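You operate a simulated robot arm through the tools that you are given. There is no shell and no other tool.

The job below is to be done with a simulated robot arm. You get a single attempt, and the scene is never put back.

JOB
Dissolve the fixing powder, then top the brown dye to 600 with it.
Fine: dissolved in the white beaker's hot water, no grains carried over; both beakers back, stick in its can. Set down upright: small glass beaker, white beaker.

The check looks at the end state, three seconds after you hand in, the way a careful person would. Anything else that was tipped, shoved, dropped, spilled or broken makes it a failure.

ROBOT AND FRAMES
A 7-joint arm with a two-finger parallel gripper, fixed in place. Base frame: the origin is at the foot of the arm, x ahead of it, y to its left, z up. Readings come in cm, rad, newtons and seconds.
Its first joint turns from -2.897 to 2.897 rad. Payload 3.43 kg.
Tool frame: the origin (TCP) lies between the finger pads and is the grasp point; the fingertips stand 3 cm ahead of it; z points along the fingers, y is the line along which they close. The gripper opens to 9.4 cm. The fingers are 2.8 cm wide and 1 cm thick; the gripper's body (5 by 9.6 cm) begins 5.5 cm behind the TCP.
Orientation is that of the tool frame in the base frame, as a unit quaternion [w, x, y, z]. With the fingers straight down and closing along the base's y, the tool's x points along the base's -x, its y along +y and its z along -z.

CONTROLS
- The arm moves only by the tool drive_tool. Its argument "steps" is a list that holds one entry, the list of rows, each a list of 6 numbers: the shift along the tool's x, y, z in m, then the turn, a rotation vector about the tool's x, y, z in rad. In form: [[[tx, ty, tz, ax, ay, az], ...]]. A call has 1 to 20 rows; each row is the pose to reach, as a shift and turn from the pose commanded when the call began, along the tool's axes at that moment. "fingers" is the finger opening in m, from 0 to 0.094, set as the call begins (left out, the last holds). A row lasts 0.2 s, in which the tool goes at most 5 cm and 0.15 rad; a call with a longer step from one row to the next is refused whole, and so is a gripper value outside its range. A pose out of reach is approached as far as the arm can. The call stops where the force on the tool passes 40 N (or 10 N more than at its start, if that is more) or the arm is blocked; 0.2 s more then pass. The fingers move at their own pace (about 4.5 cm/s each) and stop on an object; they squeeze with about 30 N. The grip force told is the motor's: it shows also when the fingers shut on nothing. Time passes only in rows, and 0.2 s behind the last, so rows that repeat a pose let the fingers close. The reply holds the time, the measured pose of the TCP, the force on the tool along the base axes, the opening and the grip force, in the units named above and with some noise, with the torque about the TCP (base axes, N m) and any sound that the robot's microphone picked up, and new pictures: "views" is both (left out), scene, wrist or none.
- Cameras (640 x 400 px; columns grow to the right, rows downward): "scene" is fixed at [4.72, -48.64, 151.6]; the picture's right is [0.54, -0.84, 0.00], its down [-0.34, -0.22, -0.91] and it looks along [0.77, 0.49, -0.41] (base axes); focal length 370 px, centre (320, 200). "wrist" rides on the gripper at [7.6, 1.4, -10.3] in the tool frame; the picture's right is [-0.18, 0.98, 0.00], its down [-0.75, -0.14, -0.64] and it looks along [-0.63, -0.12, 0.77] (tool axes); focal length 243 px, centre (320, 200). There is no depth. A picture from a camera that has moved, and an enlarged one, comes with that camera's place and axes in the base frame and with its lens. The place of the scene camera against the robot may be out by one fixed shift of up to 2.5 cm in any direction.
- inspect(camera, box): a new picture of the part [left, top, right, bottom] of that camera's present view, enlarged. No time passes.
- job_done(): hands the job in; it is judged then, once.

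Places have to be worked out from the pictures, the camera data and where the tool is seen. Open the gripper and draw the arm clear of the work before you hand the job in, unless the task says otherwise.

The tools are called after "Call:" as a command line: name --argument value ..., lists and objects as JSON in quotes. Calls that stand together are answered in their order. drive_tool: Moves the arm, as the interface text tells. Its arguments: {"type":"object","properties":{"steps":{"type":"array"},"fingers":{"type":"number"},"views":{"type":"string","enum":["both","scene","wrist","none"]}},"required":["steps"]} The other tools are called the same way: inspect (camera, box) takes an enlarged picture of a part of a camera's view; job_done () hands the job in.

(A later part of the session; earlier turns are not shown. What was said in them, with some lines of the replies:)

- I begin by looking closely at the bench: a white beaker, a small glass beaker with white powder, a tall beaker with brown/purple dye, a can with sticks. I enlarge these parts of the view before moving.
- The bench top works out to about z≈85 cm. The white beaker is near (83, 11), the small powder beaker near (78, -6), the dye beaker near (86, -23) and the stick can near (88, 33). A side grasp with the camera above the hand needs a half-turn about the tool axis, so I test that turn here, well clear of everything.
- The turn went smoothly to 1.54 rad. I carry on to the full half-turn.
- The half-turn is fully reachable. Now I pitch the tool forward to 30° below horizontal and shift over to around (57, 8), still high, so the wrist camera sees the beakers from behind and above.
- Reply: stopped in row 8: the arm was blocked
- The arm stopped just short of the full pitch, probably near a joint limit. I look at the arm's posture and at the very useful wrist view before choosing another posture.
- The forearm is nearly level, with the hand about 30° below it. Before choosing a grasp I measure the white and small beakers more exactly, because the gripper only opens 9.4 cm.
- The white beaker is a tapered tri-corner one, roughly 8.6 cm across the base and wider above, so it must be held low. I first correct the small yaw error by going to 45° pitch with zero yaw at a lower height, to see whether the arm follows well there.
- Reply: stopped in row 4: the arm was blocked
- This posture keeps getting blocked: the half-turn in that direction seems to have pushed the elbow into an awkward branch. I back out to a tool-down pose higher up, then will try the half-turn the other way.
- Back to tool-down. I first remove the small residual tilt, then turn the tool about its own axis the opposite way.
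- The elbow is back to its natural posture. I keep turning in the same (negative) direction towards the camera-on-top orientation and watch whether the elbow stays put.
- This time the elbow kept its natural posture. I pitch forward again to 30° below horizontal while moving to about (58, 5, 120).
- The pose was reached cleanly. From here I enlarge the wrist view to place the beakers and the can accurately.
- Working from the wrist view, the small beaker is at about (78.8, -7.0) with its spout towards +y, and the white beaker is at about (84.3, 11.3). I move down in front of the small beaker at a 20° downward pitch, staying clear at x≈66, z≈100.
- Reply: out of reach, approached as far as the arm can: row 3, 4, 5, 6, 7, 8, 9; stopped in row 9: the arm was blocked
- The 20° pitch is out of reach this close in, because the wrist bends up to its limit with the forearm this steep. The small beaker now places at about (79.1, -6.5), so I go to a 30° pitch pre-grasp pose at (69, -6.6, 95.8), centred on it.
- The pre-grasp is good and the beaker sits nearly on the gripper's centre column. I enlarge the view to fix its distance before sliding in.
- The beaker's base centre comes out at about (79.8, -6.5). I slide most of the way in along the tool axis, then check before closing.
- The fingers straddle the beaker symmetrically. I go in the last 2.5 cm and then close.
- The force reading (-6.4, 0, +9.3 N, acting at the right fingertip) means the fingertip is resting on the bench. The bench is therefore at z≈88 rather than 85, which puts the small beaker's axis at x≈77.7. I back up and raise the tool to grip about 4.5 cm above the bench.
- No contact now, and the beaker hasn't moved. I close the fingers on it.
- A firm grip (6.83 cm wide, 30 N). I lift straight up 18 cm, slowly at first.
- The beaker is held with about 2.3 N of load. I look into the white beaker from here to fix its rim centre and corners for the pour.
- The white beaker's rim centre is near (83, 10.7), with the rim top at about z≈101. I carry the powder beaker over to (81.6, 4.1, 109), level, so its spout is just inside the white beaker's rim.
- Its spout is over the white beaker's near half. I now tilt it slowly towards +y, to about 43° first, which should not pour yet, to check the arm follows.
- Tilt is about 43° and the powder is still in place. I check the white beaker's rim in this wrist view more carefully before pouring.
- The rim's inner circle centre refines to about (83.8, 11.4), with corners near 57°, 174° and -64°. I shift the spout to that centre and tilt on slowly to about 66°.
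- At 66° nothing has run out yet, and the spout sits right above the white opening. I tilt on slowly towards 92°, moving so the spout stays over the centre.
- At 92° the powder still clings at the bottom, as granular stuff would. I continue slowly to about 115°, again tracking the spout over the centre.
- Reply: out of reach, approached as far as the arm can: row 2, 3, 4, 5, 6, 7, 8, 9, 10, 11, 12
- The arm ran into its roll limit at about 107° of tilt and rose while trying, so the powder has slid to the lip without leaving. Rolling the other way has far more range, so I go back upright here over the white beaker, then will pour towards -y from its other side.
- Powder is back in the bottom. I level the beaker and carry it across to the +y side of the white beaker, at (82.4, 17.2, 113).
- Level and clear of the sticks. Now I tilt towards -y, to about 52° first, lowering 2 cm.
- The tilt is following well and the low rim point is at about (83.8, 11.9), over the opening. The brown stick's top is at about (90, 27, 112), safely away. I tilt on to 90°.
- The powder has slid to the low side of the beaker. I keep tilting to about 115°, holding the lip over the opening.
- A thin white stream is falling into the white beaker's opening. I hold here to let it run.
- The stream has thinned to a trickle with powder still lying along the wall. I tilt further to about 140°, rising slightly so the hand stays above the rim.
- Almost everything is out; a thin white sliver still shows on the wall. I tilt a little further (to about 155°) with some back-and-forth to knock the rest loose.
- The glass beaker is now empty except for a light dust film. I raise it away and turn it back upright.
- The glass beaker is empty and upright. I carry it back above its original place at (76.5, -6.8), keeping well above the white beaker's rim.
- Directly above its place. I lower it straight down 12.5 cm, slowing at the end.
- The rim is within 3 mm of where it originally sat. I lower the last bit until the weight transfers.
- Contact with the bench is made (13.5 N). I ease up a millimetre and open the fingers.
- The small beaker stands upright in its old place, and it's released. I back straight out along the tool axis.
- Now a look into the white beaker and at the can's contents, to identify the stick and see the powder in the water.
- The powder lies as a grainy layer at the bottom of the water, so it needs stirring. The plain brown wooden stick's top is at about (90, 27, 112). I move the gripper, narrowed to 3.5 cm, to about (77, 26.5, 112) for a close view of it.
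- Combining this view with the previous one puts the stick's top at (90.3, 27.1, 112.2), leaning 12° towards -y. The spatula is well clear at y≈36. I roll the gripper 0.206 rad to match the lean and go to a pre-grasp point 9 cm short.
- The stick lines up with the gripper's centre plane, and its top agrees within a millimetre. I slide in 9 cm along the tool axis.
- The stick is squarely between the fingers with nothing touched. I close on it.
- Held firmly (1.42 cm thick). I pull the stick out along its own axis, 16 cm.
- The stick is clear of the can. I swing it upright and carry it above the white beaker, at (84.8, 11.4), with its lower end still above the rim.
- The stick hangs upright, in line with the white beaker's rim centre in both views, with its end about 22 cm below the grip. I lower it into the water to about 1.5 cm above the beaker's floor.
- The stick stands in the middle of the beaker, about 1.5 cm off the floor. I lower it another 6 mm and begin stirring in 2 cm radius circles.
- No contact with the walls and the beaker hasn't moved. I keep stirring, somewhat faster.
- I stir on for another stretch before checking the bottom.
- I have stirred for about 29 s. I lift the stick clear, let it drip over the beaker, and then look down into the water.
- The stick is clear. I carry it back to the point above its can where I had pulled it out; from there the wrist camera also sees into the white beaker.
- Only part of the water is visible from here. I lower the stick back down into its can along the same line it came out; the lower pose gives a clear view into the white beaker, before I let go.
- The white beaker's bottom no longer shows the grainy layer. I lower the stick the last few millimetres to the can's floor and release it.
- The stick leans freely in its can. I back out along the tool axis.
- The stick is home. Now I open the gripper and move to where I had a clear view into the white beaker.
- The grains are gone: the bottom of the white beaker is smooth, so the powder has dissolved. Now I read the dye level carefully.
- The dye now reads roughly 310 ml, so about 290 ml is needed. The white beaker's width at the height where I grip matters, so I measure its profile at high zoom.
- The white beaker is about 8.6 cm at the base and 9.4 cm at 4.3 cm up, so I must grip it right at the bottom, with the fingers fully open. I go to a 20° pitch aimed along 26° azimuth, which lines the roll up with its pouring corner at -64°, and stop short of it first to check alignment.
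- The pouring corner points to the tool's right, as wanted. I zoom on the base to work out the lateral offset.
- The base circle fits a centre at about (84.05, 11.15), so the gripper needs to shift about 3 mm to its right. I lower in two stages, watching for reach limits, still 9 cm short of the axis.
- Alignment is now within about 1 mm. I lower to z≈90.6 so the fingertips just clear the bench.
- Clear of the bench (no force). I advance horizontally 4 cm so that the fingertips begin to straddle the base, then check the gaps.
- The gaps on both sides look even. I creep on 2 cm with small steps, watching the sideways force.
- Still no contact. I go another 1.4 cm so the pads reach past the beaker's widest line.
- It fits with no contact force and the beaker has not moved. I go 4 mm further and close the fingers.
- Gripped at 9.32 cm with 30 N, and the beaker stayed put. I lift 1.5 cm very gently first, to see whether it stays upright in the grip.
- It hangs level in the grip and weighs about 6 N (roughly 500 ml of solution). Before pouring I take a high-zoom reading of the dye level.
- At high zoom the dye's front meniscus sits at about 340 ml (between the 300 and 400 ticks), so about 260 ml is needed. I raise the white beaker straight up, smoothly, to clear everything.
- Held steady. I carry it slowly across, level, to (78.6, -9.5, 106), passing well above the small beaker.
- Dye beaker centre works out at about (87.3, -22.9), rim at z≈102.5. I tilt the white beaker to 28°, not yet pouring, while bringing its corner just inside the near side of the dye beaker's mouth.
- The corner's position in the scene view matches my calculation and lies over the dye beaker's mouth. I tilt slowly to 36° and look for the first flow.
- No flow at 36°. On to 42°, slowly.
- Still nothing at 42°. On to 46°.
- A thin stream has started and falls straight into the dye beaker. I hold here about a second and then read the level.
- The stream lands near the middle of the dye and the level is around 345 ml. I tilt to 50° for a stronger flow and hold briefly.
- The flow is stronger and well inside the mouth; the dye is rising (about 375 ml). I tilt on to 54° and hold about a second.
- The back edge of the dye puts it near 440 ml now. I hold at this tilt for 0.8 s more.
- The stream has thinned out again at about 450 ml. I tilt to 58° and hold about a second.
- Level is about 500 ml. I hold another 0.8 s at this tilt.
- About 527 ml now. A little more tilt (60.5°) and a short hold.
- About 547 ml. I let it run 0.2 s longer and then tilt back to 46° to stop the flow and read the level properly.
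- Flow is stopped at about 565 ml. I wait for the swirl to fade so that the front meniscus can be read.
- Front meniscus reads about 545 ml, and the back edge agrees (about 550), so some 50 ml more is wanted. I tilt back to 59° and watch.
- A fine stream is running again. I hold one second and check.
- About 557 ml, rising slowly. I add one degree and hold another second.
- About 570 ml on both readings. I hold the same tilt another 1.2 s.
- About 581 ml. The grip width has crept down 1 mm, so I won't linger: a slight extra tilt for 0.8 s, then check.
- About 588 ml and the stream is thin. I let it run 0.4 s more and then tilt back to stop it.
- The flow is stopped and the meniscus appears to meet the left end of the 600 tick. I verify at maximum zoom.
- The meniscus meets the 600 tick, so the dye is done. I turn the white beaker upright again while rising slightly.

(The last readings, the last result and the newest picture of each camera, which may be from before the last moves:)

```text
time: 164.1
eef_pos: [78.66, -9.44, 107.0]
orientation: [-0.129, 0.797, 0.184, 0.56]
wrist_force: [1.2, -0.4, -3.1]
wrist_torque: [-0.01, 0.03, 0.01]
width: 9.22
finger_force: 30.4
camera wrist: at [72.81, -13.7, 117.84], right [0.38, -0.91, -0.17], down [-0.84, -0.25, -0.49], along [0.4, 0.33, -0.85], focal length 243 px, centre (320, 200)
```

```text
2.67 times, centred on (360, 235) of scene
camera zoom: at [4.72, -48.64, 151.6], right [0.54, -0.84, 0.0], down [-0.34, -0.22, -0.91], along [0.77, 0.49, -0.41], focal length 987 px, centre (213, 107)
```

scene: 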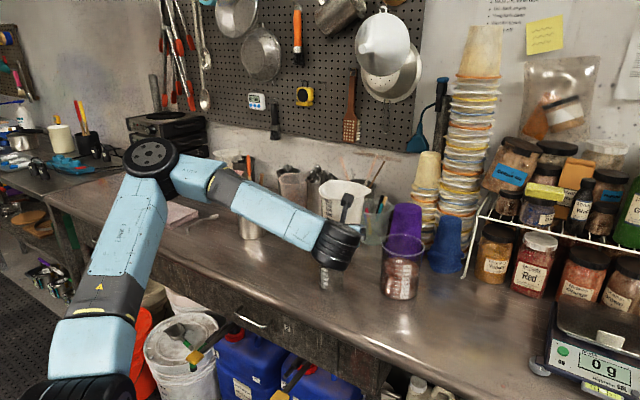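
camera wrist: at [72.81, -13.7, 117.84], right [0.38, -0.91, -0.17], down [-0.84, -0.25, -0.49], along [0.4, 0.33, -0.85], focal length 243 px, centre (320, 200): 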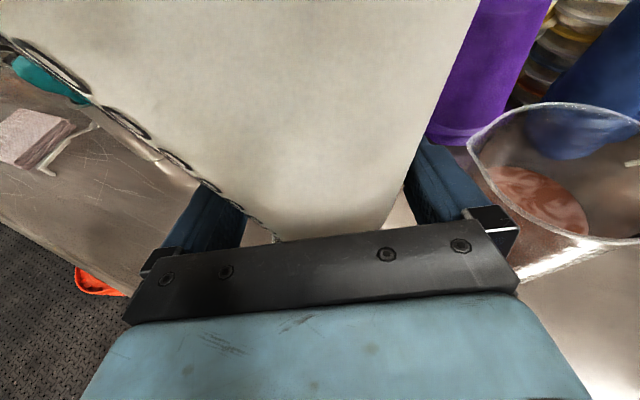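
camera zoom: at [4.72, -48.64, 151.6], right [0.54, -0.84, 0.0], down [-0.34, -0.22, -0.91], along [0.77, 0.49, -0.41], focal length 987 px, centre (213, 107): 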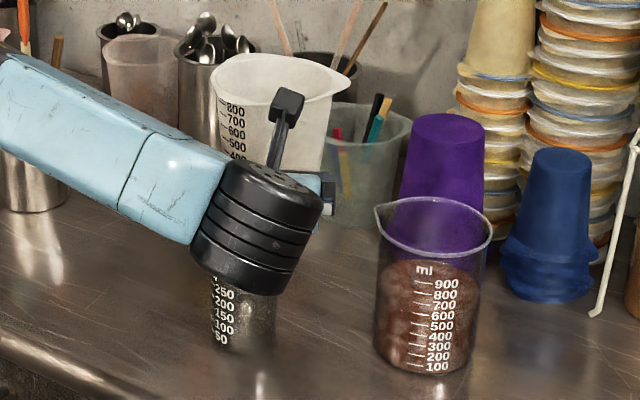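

The white beaker is upright again. I carry it back, level, to above its original place.

Call:
drive_tool --steps '[[[0.0005, -0.0033, 0.0025, 0, 0, 0], [0.0017, -0.0114, 0.0087, 0, 0, 0], [0.0034, -0.0228, 0.0175, 0, 0, 0], [0.0053, -0.0358, 0.0274, 0, 0, 0], [0.0075, -0.0504, 0.0387, 0, 0, 0], [0.0096, -0.065, 0.0499, 0, 0, 0], [0.0121, -0.0813, 0.0624, 0, 0, 0], [0.0145, -0.0975, 0.0748, 0, 0, 0], [0.0166, -0.1121, 0.086, 0, 0, 0], [0.0188, -0.1268, 0.0973, 0, 0, 0], [0.0207, -0.1398, 0.1072, 0, 0, 0], [0.0224, -0.1511, 0.116, 0, 0, 0], [0.0236, -0.1593, 0.1222, 0, 0, 0], [0.0241, -0.1625, 0.1247, 0, 0, 0], [0.0241, -0.1625, 0.1247, 0, 0, 0]]]' --views "both"

Call:
inspect --camera "scene" --box '[230, 150, 360, 260]'

```text
time: 167.3
eef_pos: [82.71, 10.64, 105.18]
orientation: [-0.131, 0.798, 0.184, 0.559]
wrist_force: [0.2, -0.1, -3.2]
wrist_torque: [-0.02, 0.04, 0.05]
width: 9.2
finger_force: 29.7
camera wrist: at [77.01, 6.43, 115.91], right [0.37, -0.91, -0.18], down [-0.84, -0.25, -0.49], along [0.4, 0.33, -0.85], focal length 243 px, centre (320, 200)
```

scene: 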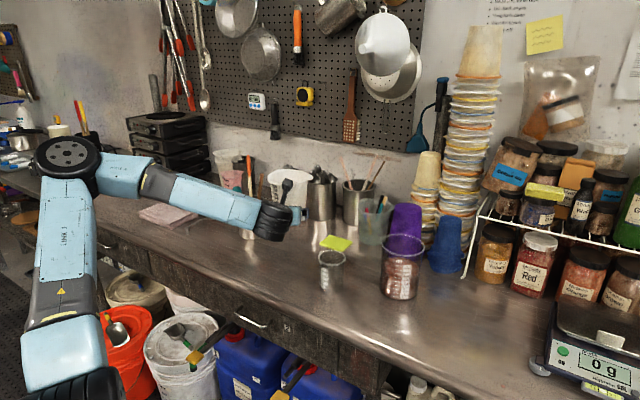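
wrist: 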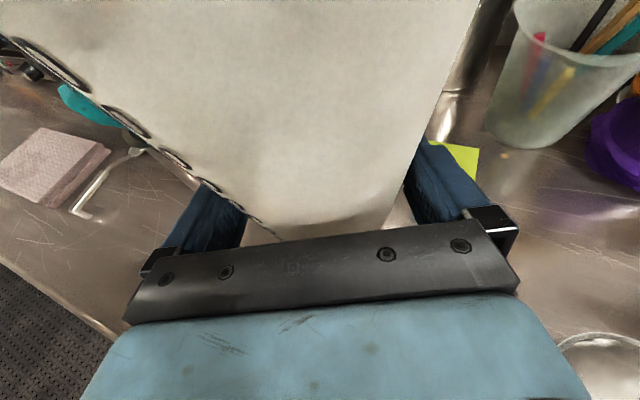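

```text
3.64 times, centred on (295, 205) of scene
camera zoom: at [4.72, -48.64, 151.6], right [0.54, -0.84, 0.0], down [-0.34, -0.22, -0.91], along [0.77, 0.49, -0.41], focal length 1346 px, centre (411, 182)
```

zoom: 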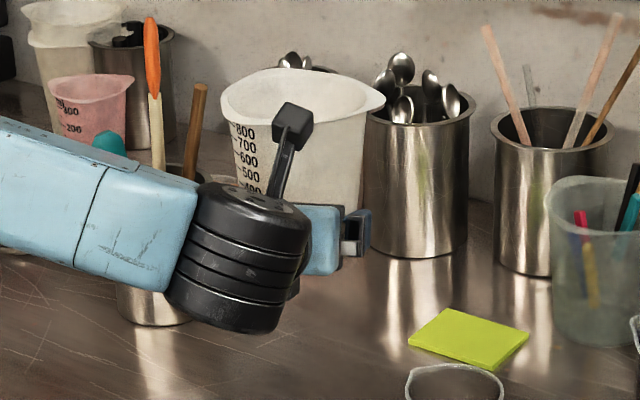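

It sits in the grip exactly as before. I lower it straight down to just above the bench.

Call:
drive_tool --steps '[[[-0.006, 0, 0.0022, 0, 0, 0], [-0.02, 0, 0.0073, 0, 0, 0], [-0.038, 0, 0.0138, 0, 0, 0], [-0.056, 0, 0.0204, 0, 0, 0], [-0.074, 0, 0.0269, 0, 0, 0], [-0.092, 0, 0.0335, 0, 0, 0], [-0.108, 0, 0.0393, 0, 0, 0], [-0.12, 0, 0.0437, 0, 0, 0], [-0.1275, 0, 0.0464, 0, 0, 0], [-0.1305, 0, 0.0475, 0, 0, 0], [-0.1305, 0, 0.0475, 0, 0, 0]]]' --views "both"

Call:
inspect --camera "scene" --box '[240, 200, 350, 290]'

```text
time: 169.7
eef_pos: [82.76, 10.68, 91.21]
orientation: [-0.13, 0.798, 0.184, 0.559]
wrist_force: [0.5, -0.2, -2.5]
wrist_torque: [0.02, 0.04, 0.01]
width: 9.18
finger_force: 29.8
camera wrist: at [76.99, 6.42, 101.96], right [0.38, -0.91, -0.18], down [-0.84, -0.25, -0.49], along [0.4, 0.33, -0.85], focal length 243 px, centre (320, 200)
```

scene: 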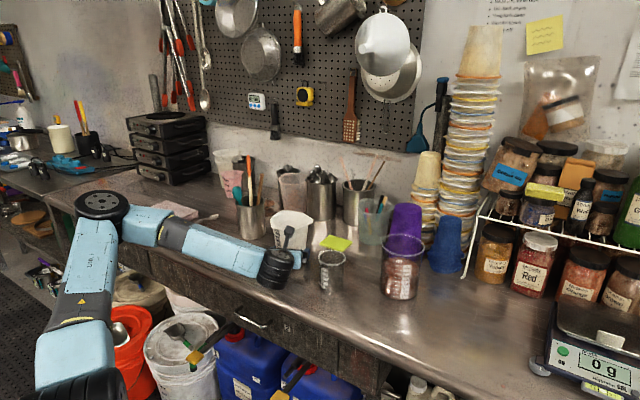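
wrist: 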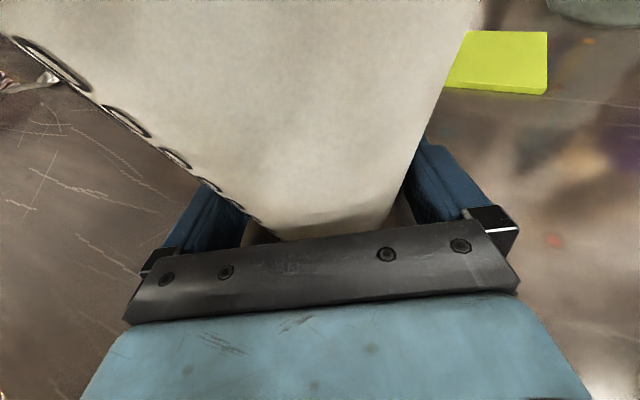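

```text
4.44 times, centred on (295, 245) of scene
camera zoom: at [4.72, -48.64, 151.6], right [0.54, -0.84, 0.0], down [-0.34, -0.22, -0.91], along [0.77, 0.49, -0.41], focal length 1646 px, centre (431, 0)
```

zoom: 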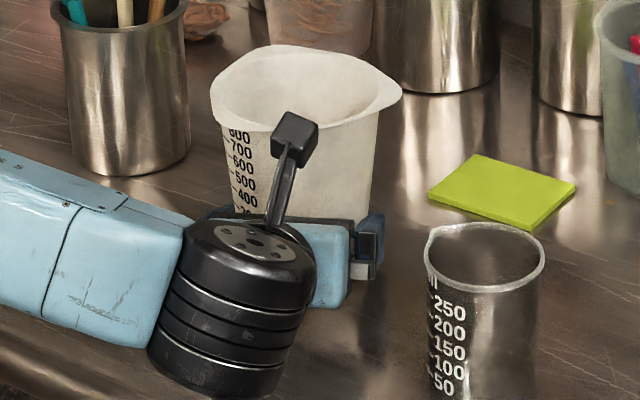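

The rim is about 6 mm above where it originally sat. I lower the rest in small steps, watching the force.

Call:
drive_tool --steps '[[[-0.0019, 0, 0.0007, 0, 0, 0], [-0.0038, 0, 0.0014, 0, 0, 0], [-0.0047, 0, 0.0017, 0, 0, 0], [-0.0047, 0, 0.0017, 0, 0, 0]]]' --views "none"

Call:
inspect --camera "scene" --box '[240, 200, 350, 290]'

```text
time: 170.7
eef_pos: [82.67, 10.68, 90.68]
orientation: [-0.13, 0.798, 0.184, 0.56]
wrist_force: [2.7, -0.1, 5.2]
wrist_torque: [-0.32, -0.31, 0.02]
width: 9.19
finger_force: 29.7
```

```text
4.44 times, centred on (295, 245) of scene
camera zoom: at [4.72, -48.64, 151.6], right [0.54, -0.84, 0.0], down [-0.34, -0.22, -0.91], along [0.77, 0.49, -0.41], focal length 1646 px, centre (431, 0)
```

zoom: 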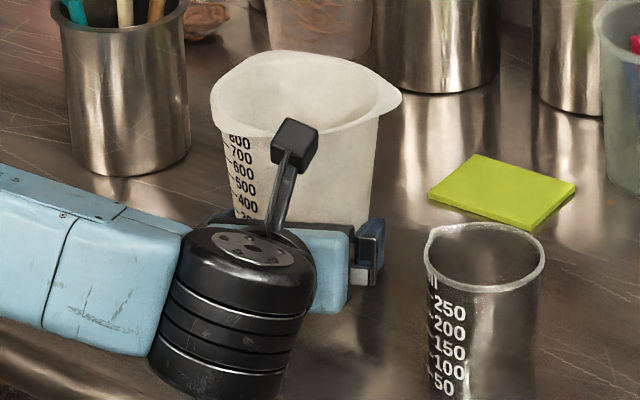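

The base's right edge has touched down (about 8 N), with the beaker within 1–2 mm of seated. I lower one more millimetre and then open slowly.

Call:
drive_tool --steps '[[[-0.0007, 0, 0.0003, 0, 0, 0], [-0.0011, 0, 0.0004, 0, 0, 0]]]' --views "none"

Call:
drive_tool --steps '[[[0, 0, 0, 0, 0, 0], [0, 0, 0, 0, 0, 0], [0, 0, 0, 0, 0, 0]]]' --fingers 0.094 --views "both"

Call:
inspect --camera "scene" --box '[240, 200, 350, 290]'

Call:
inspect --camera "wrist" --box '[160, 60, 500, 260]'

```text
time: 171.3
eef_pos: [82.79, 10.76, 90.75]
orientation: [-0.13, 0.797, 0.183, 0.56]
wrist_force: [0.3, -1.0, 10.5]
wrist_torque: [-0.36, -0.19, -0.11]
width: 9.17
finger_force: 30.2
```

```text
time: 172.1
eef_pos: [82.8, 10.7, 90.48]
orientation: [-0.131, 0.798, 0.184, 0.559]
wrist_force: [0.0, -0.4, 0.9]
wrist_torque: [-0.01, 0.0, -0.01]
width: 9.41
finger_force: 0.0
camera wrist: at [76.96, 6.43, 101.39], right [0.37, -0.91, -0.18], down [-0.84, -0.25, -0.49], along [0.4, 0.33, -0.85], focal length 243 px, centre (320, 200)
```

scene: 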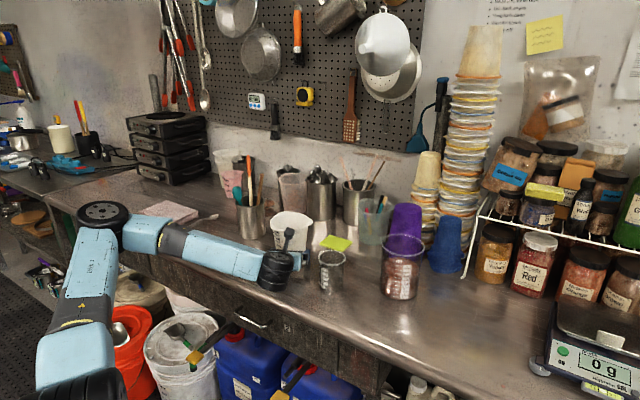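
wrist: 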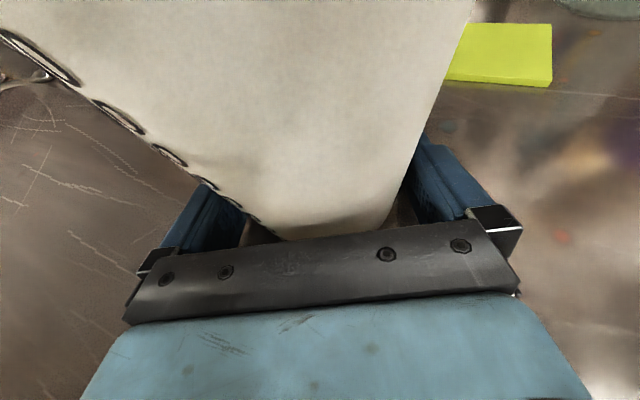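

```text
4.44 times, centred on (295, 245) of scene
camera zoom: at [4.72, -48.64, 151.6], right [0.54, -0.84, 0.0], down [-0.34, -0.22, -0.91], along [0.77, 0.49, -0.41], focal length 1646 px, centre (431, 0)
```

zoom: 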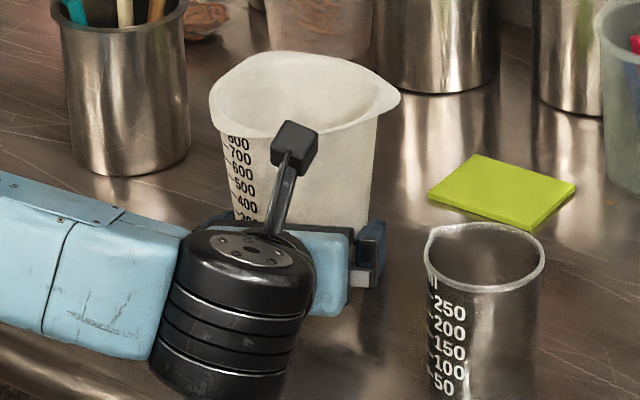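

```text
1.88 times, centred on (330, 160) of wrist
camera zoom: at [76.96, 6.43, 101.39], right [0.37, -0.91, -0.18], down [-0.84, -0.25, -0.49], along [0.4, 0.33, -0.85], focal length 457 px, centre (301, 275)
```

zoom: 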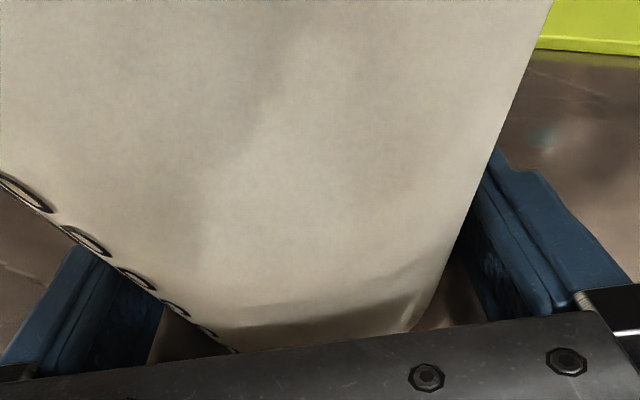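

It's seated upright within 2 mm of its original spot, and released. I withdraw horizontally and slowly so as not to drag it.

Call:
drive_tool --steps '[[[-0.0017, 0, -0.0047, 0, 0, 0], [-0.0034, 0, -0.0094, 0, 0, 0], [-0.0051, 0, -0.0141, 0, 0, 0], [-0.0068, 0, -0.0188, 0, 0, 0], [-0.0103, 0, -0.0282, 0, 0, 0], [-0.0137, 0, -0.0376, 0, 0, 0], [-0.0205, 0, -0.0564, 0, 0, 0], [-0.0274, 0, -0.0752, 0, 0, 0], [-0.0308, 0, -0.0846, 0, 0, 0]]]' --views "both"

Call:
inspect --camera "scene" --box '[240, 200, 350, 290]'

```text
time: 174.1
eef_pos: [74.68, 6.68, 90.47]
orientation: [-0.131, 0.797, 0.184, 0.56]
wrist_force: [0.7, -0.2, -0.4]
wrist_torque: [0.02, 0.02, 0.02]
width: 9.42
finger_force: 0.0
camera wrist: at [68.86, 2.5, 101.34], right [0.38, -0.91, -0.18], down [-0.84, -0.25, -0.49], along [0.4, 0.33, -0.85], focal length 243 px, centre (320, 200)
```

scene: 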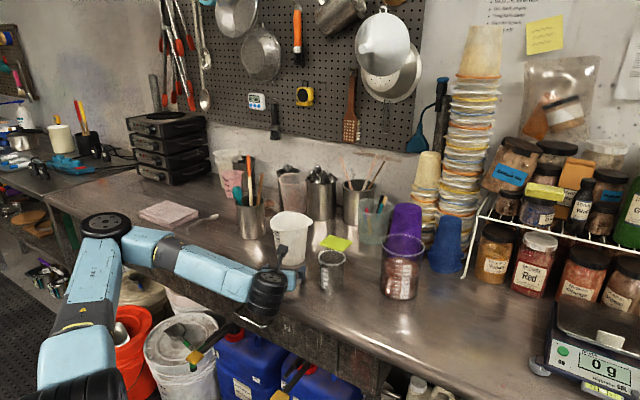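
wrist: 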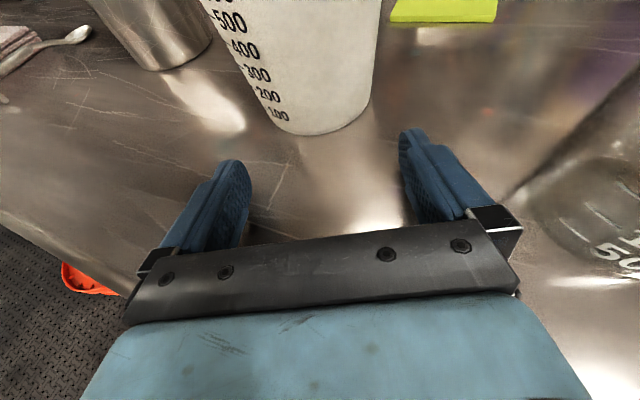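

```text
4.44 times, centred on (295, 245) of scene
camera zoom: at [4.72, -48.64, 151.6], right [0.54, -0.84, 0.0], down [-0.34, -0.22, -0.91], along [0.77, 0.49, -0.41], focal length 1646 px, centre (431, 0)
```

zoom: 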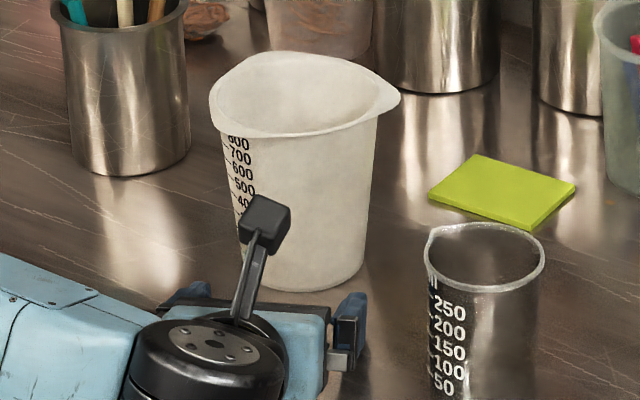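

Both beakers stand free. I raise the arm and draw it well clear of the bench, then do a final check of everything.

Call:
drive_tool --steps '[[[0.02, 0, -0.008, 0, 0, 0], [0.05, 0, -0.02, 0, 0, 0], [0.08, 0, -0.035, 0, 0, 0], [0.11, 0, -0.055, 0, 0, 0], [0.14, 0, -0.08, 0, 0, 0], [0.17, -0.01, -0.11, 0, 0, 0], [0.19, -0.03, -0.14, 0, 0, 0], [0.21, -0.06, -0.17, 0, 0, 0], [0.22, -0.1, -0.19, 0, 0, 0], [0.22, -0.1, -0.19, 0, 0, 0]]]' --views "both"

Call:
inspect --camera "scene" --box '[384, 262, 420, 286]'

Call:
inspect --camera "scene" --box '[210, 130, 440, 310]'

```text
time: 176.3
eef_pos: [61.07, 10.45, 117.53]
orientation: [-0.127, 0.8, 0.177, 0.559]
wrist_force: [0.3, 0.6, 0.1]
wrist_torque: [-0.02, -0.02, 0.02]
width: 9.41
finger_force: 0.0
camera wrist: at [55.31, 6.18, 128.38], right [0.36, -0.92, -0.18], down [-0.84, -0.24, -0.49], along [0.4, 0.33, -0.85], focal length 243 px, centre (320, 200)
```

scene: 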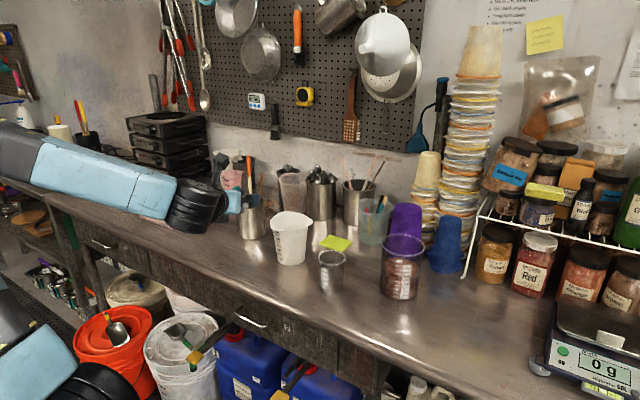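
wrist: 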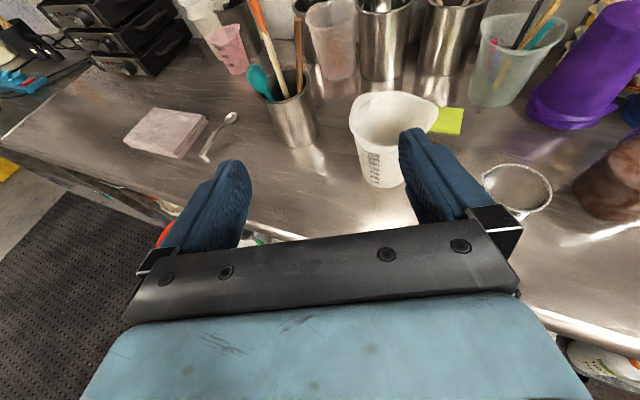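

```text
16.00 times, centred on (402, 274) of scene
camera zoom: at [4.72, -48.64, 151.6], right [0.54, -0.84, 0.0], down [-0.34, -0.22, -0.91], along [0.77, 0.49, -0.41], focal length 5924 px, centre (-992, -984)
```

zoom: 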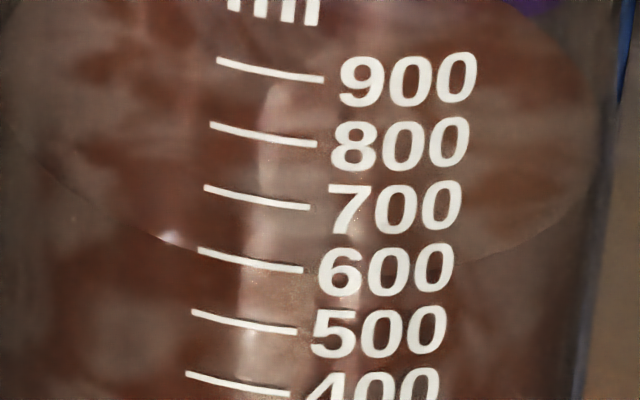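

```text
2.22 times, centred on (325, 220) of scene
camera zoom: at [4.72, -48.64, 151.6], right [0.54, -0.84, 0.0], down [-0.34, -0.22, -0.91], along [0.77, 0.49, -0.41], focal length 823 px, centre (309, 156)
```

zoom: 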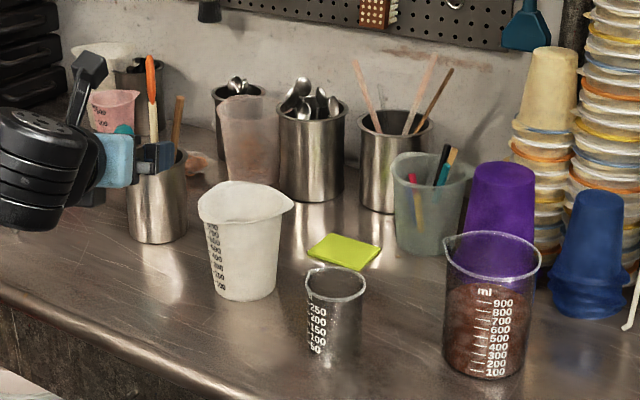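

The meniscus lies on the 600 tick, and the stick, spatula and spoon are in their can. I do a last close check of the small beaker, the bench and the white beaker's contents.

Call:
inspect --camera "scene" --box '[305, 240, 365, 300]'

Call:
inspect --camera "wrist" --box '[330, 60, 640, 250]'

Call:
inspect --camera "wrist" --box '[200, 0, 460, 190]'

```text
6.67 times, centred on (335, 270) of scene
camera zoom: at [4.72, -48.64, 151.6], right [0.54, -0.84, 0.0], down [-0.34, -0.22, -0.91], along [0.77, 0.49, -0.41], focal length 2468 px, centre (220, -267)
```

zoom: 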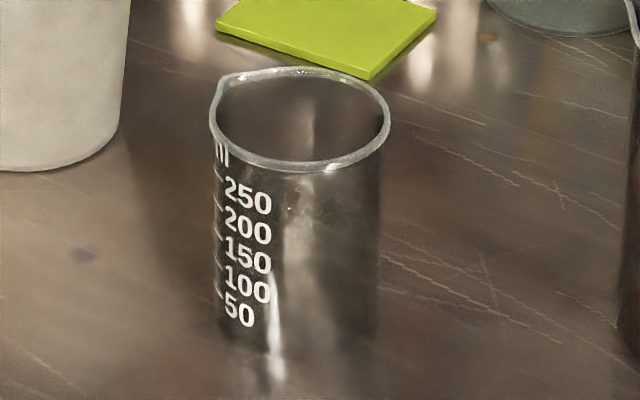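

```text
2.06 times, centred on (485, 155) of wrist
camera zoom: at [55.31, 6.18, 128.38], right [0.36, -0.92, -0.18], down [-0.84, -0.24, -0.49], along [0.4, 0.33, -0.85], focal length 501 px, centre (-21, 293)
```

zoom: 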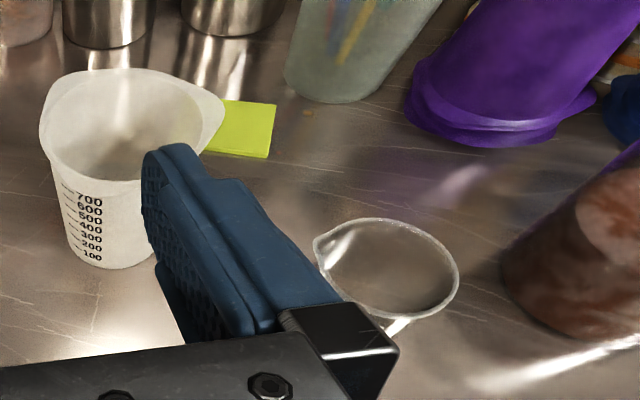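

```text
2.11 times, centred on (330, 95) of wrist
camera zoom: at [55.31, 6.18, 128.38], right [0.36, -0.92, -0.18], down [-0.84, -0.24, -0.49], along [0.4, 0.33, -0.85], focal length 511 px, centre (299, 421)
```

zoom: 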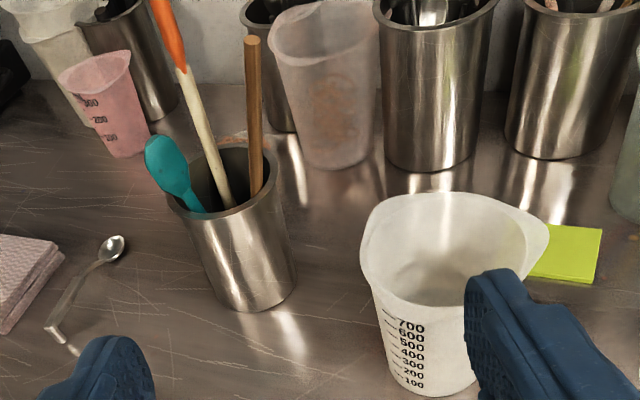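

Everything checks out: the powder is dissolved, the dye is at 600, and the stick is in its can. Both beakers stand upright in their places, the bench is clean, and the gripper is open and clear. I hand the job in.

Call:
job_done

```text
The job is handed in.
```

I dissolved the fixing powder in the white beaker's hot water and topped the brown dye up with it. The dye now reads on the 600 tick, within a few ml. I've handed the job in, but the result of the check hasn't come back.

- **Dissolving:** I stirred with the wooden stick for about 29 seconds. A look down into the white beaker afterwards showed no grains on the bottom before I poured.
- **Top-up:** the dye started at roughly 340 ml. I poured in stages and read the level between them.
- **Small glass beaker:** upright, within a few millimetres of its original spot. It is empty apart from a faint dust film on the glass.
- **White beaker:** upright, within about 2 mm of its original spot.
- **Stick:** back in its can, leaning slightly differently from before.
- **Bench:** I saw no spills or grains, and nothing else moved. While I first lined up on the small beaker, a fingertip briefly rested on the bench (about 11 N). It touched nothing else.

The gripper is open and the arm is clear of the work.
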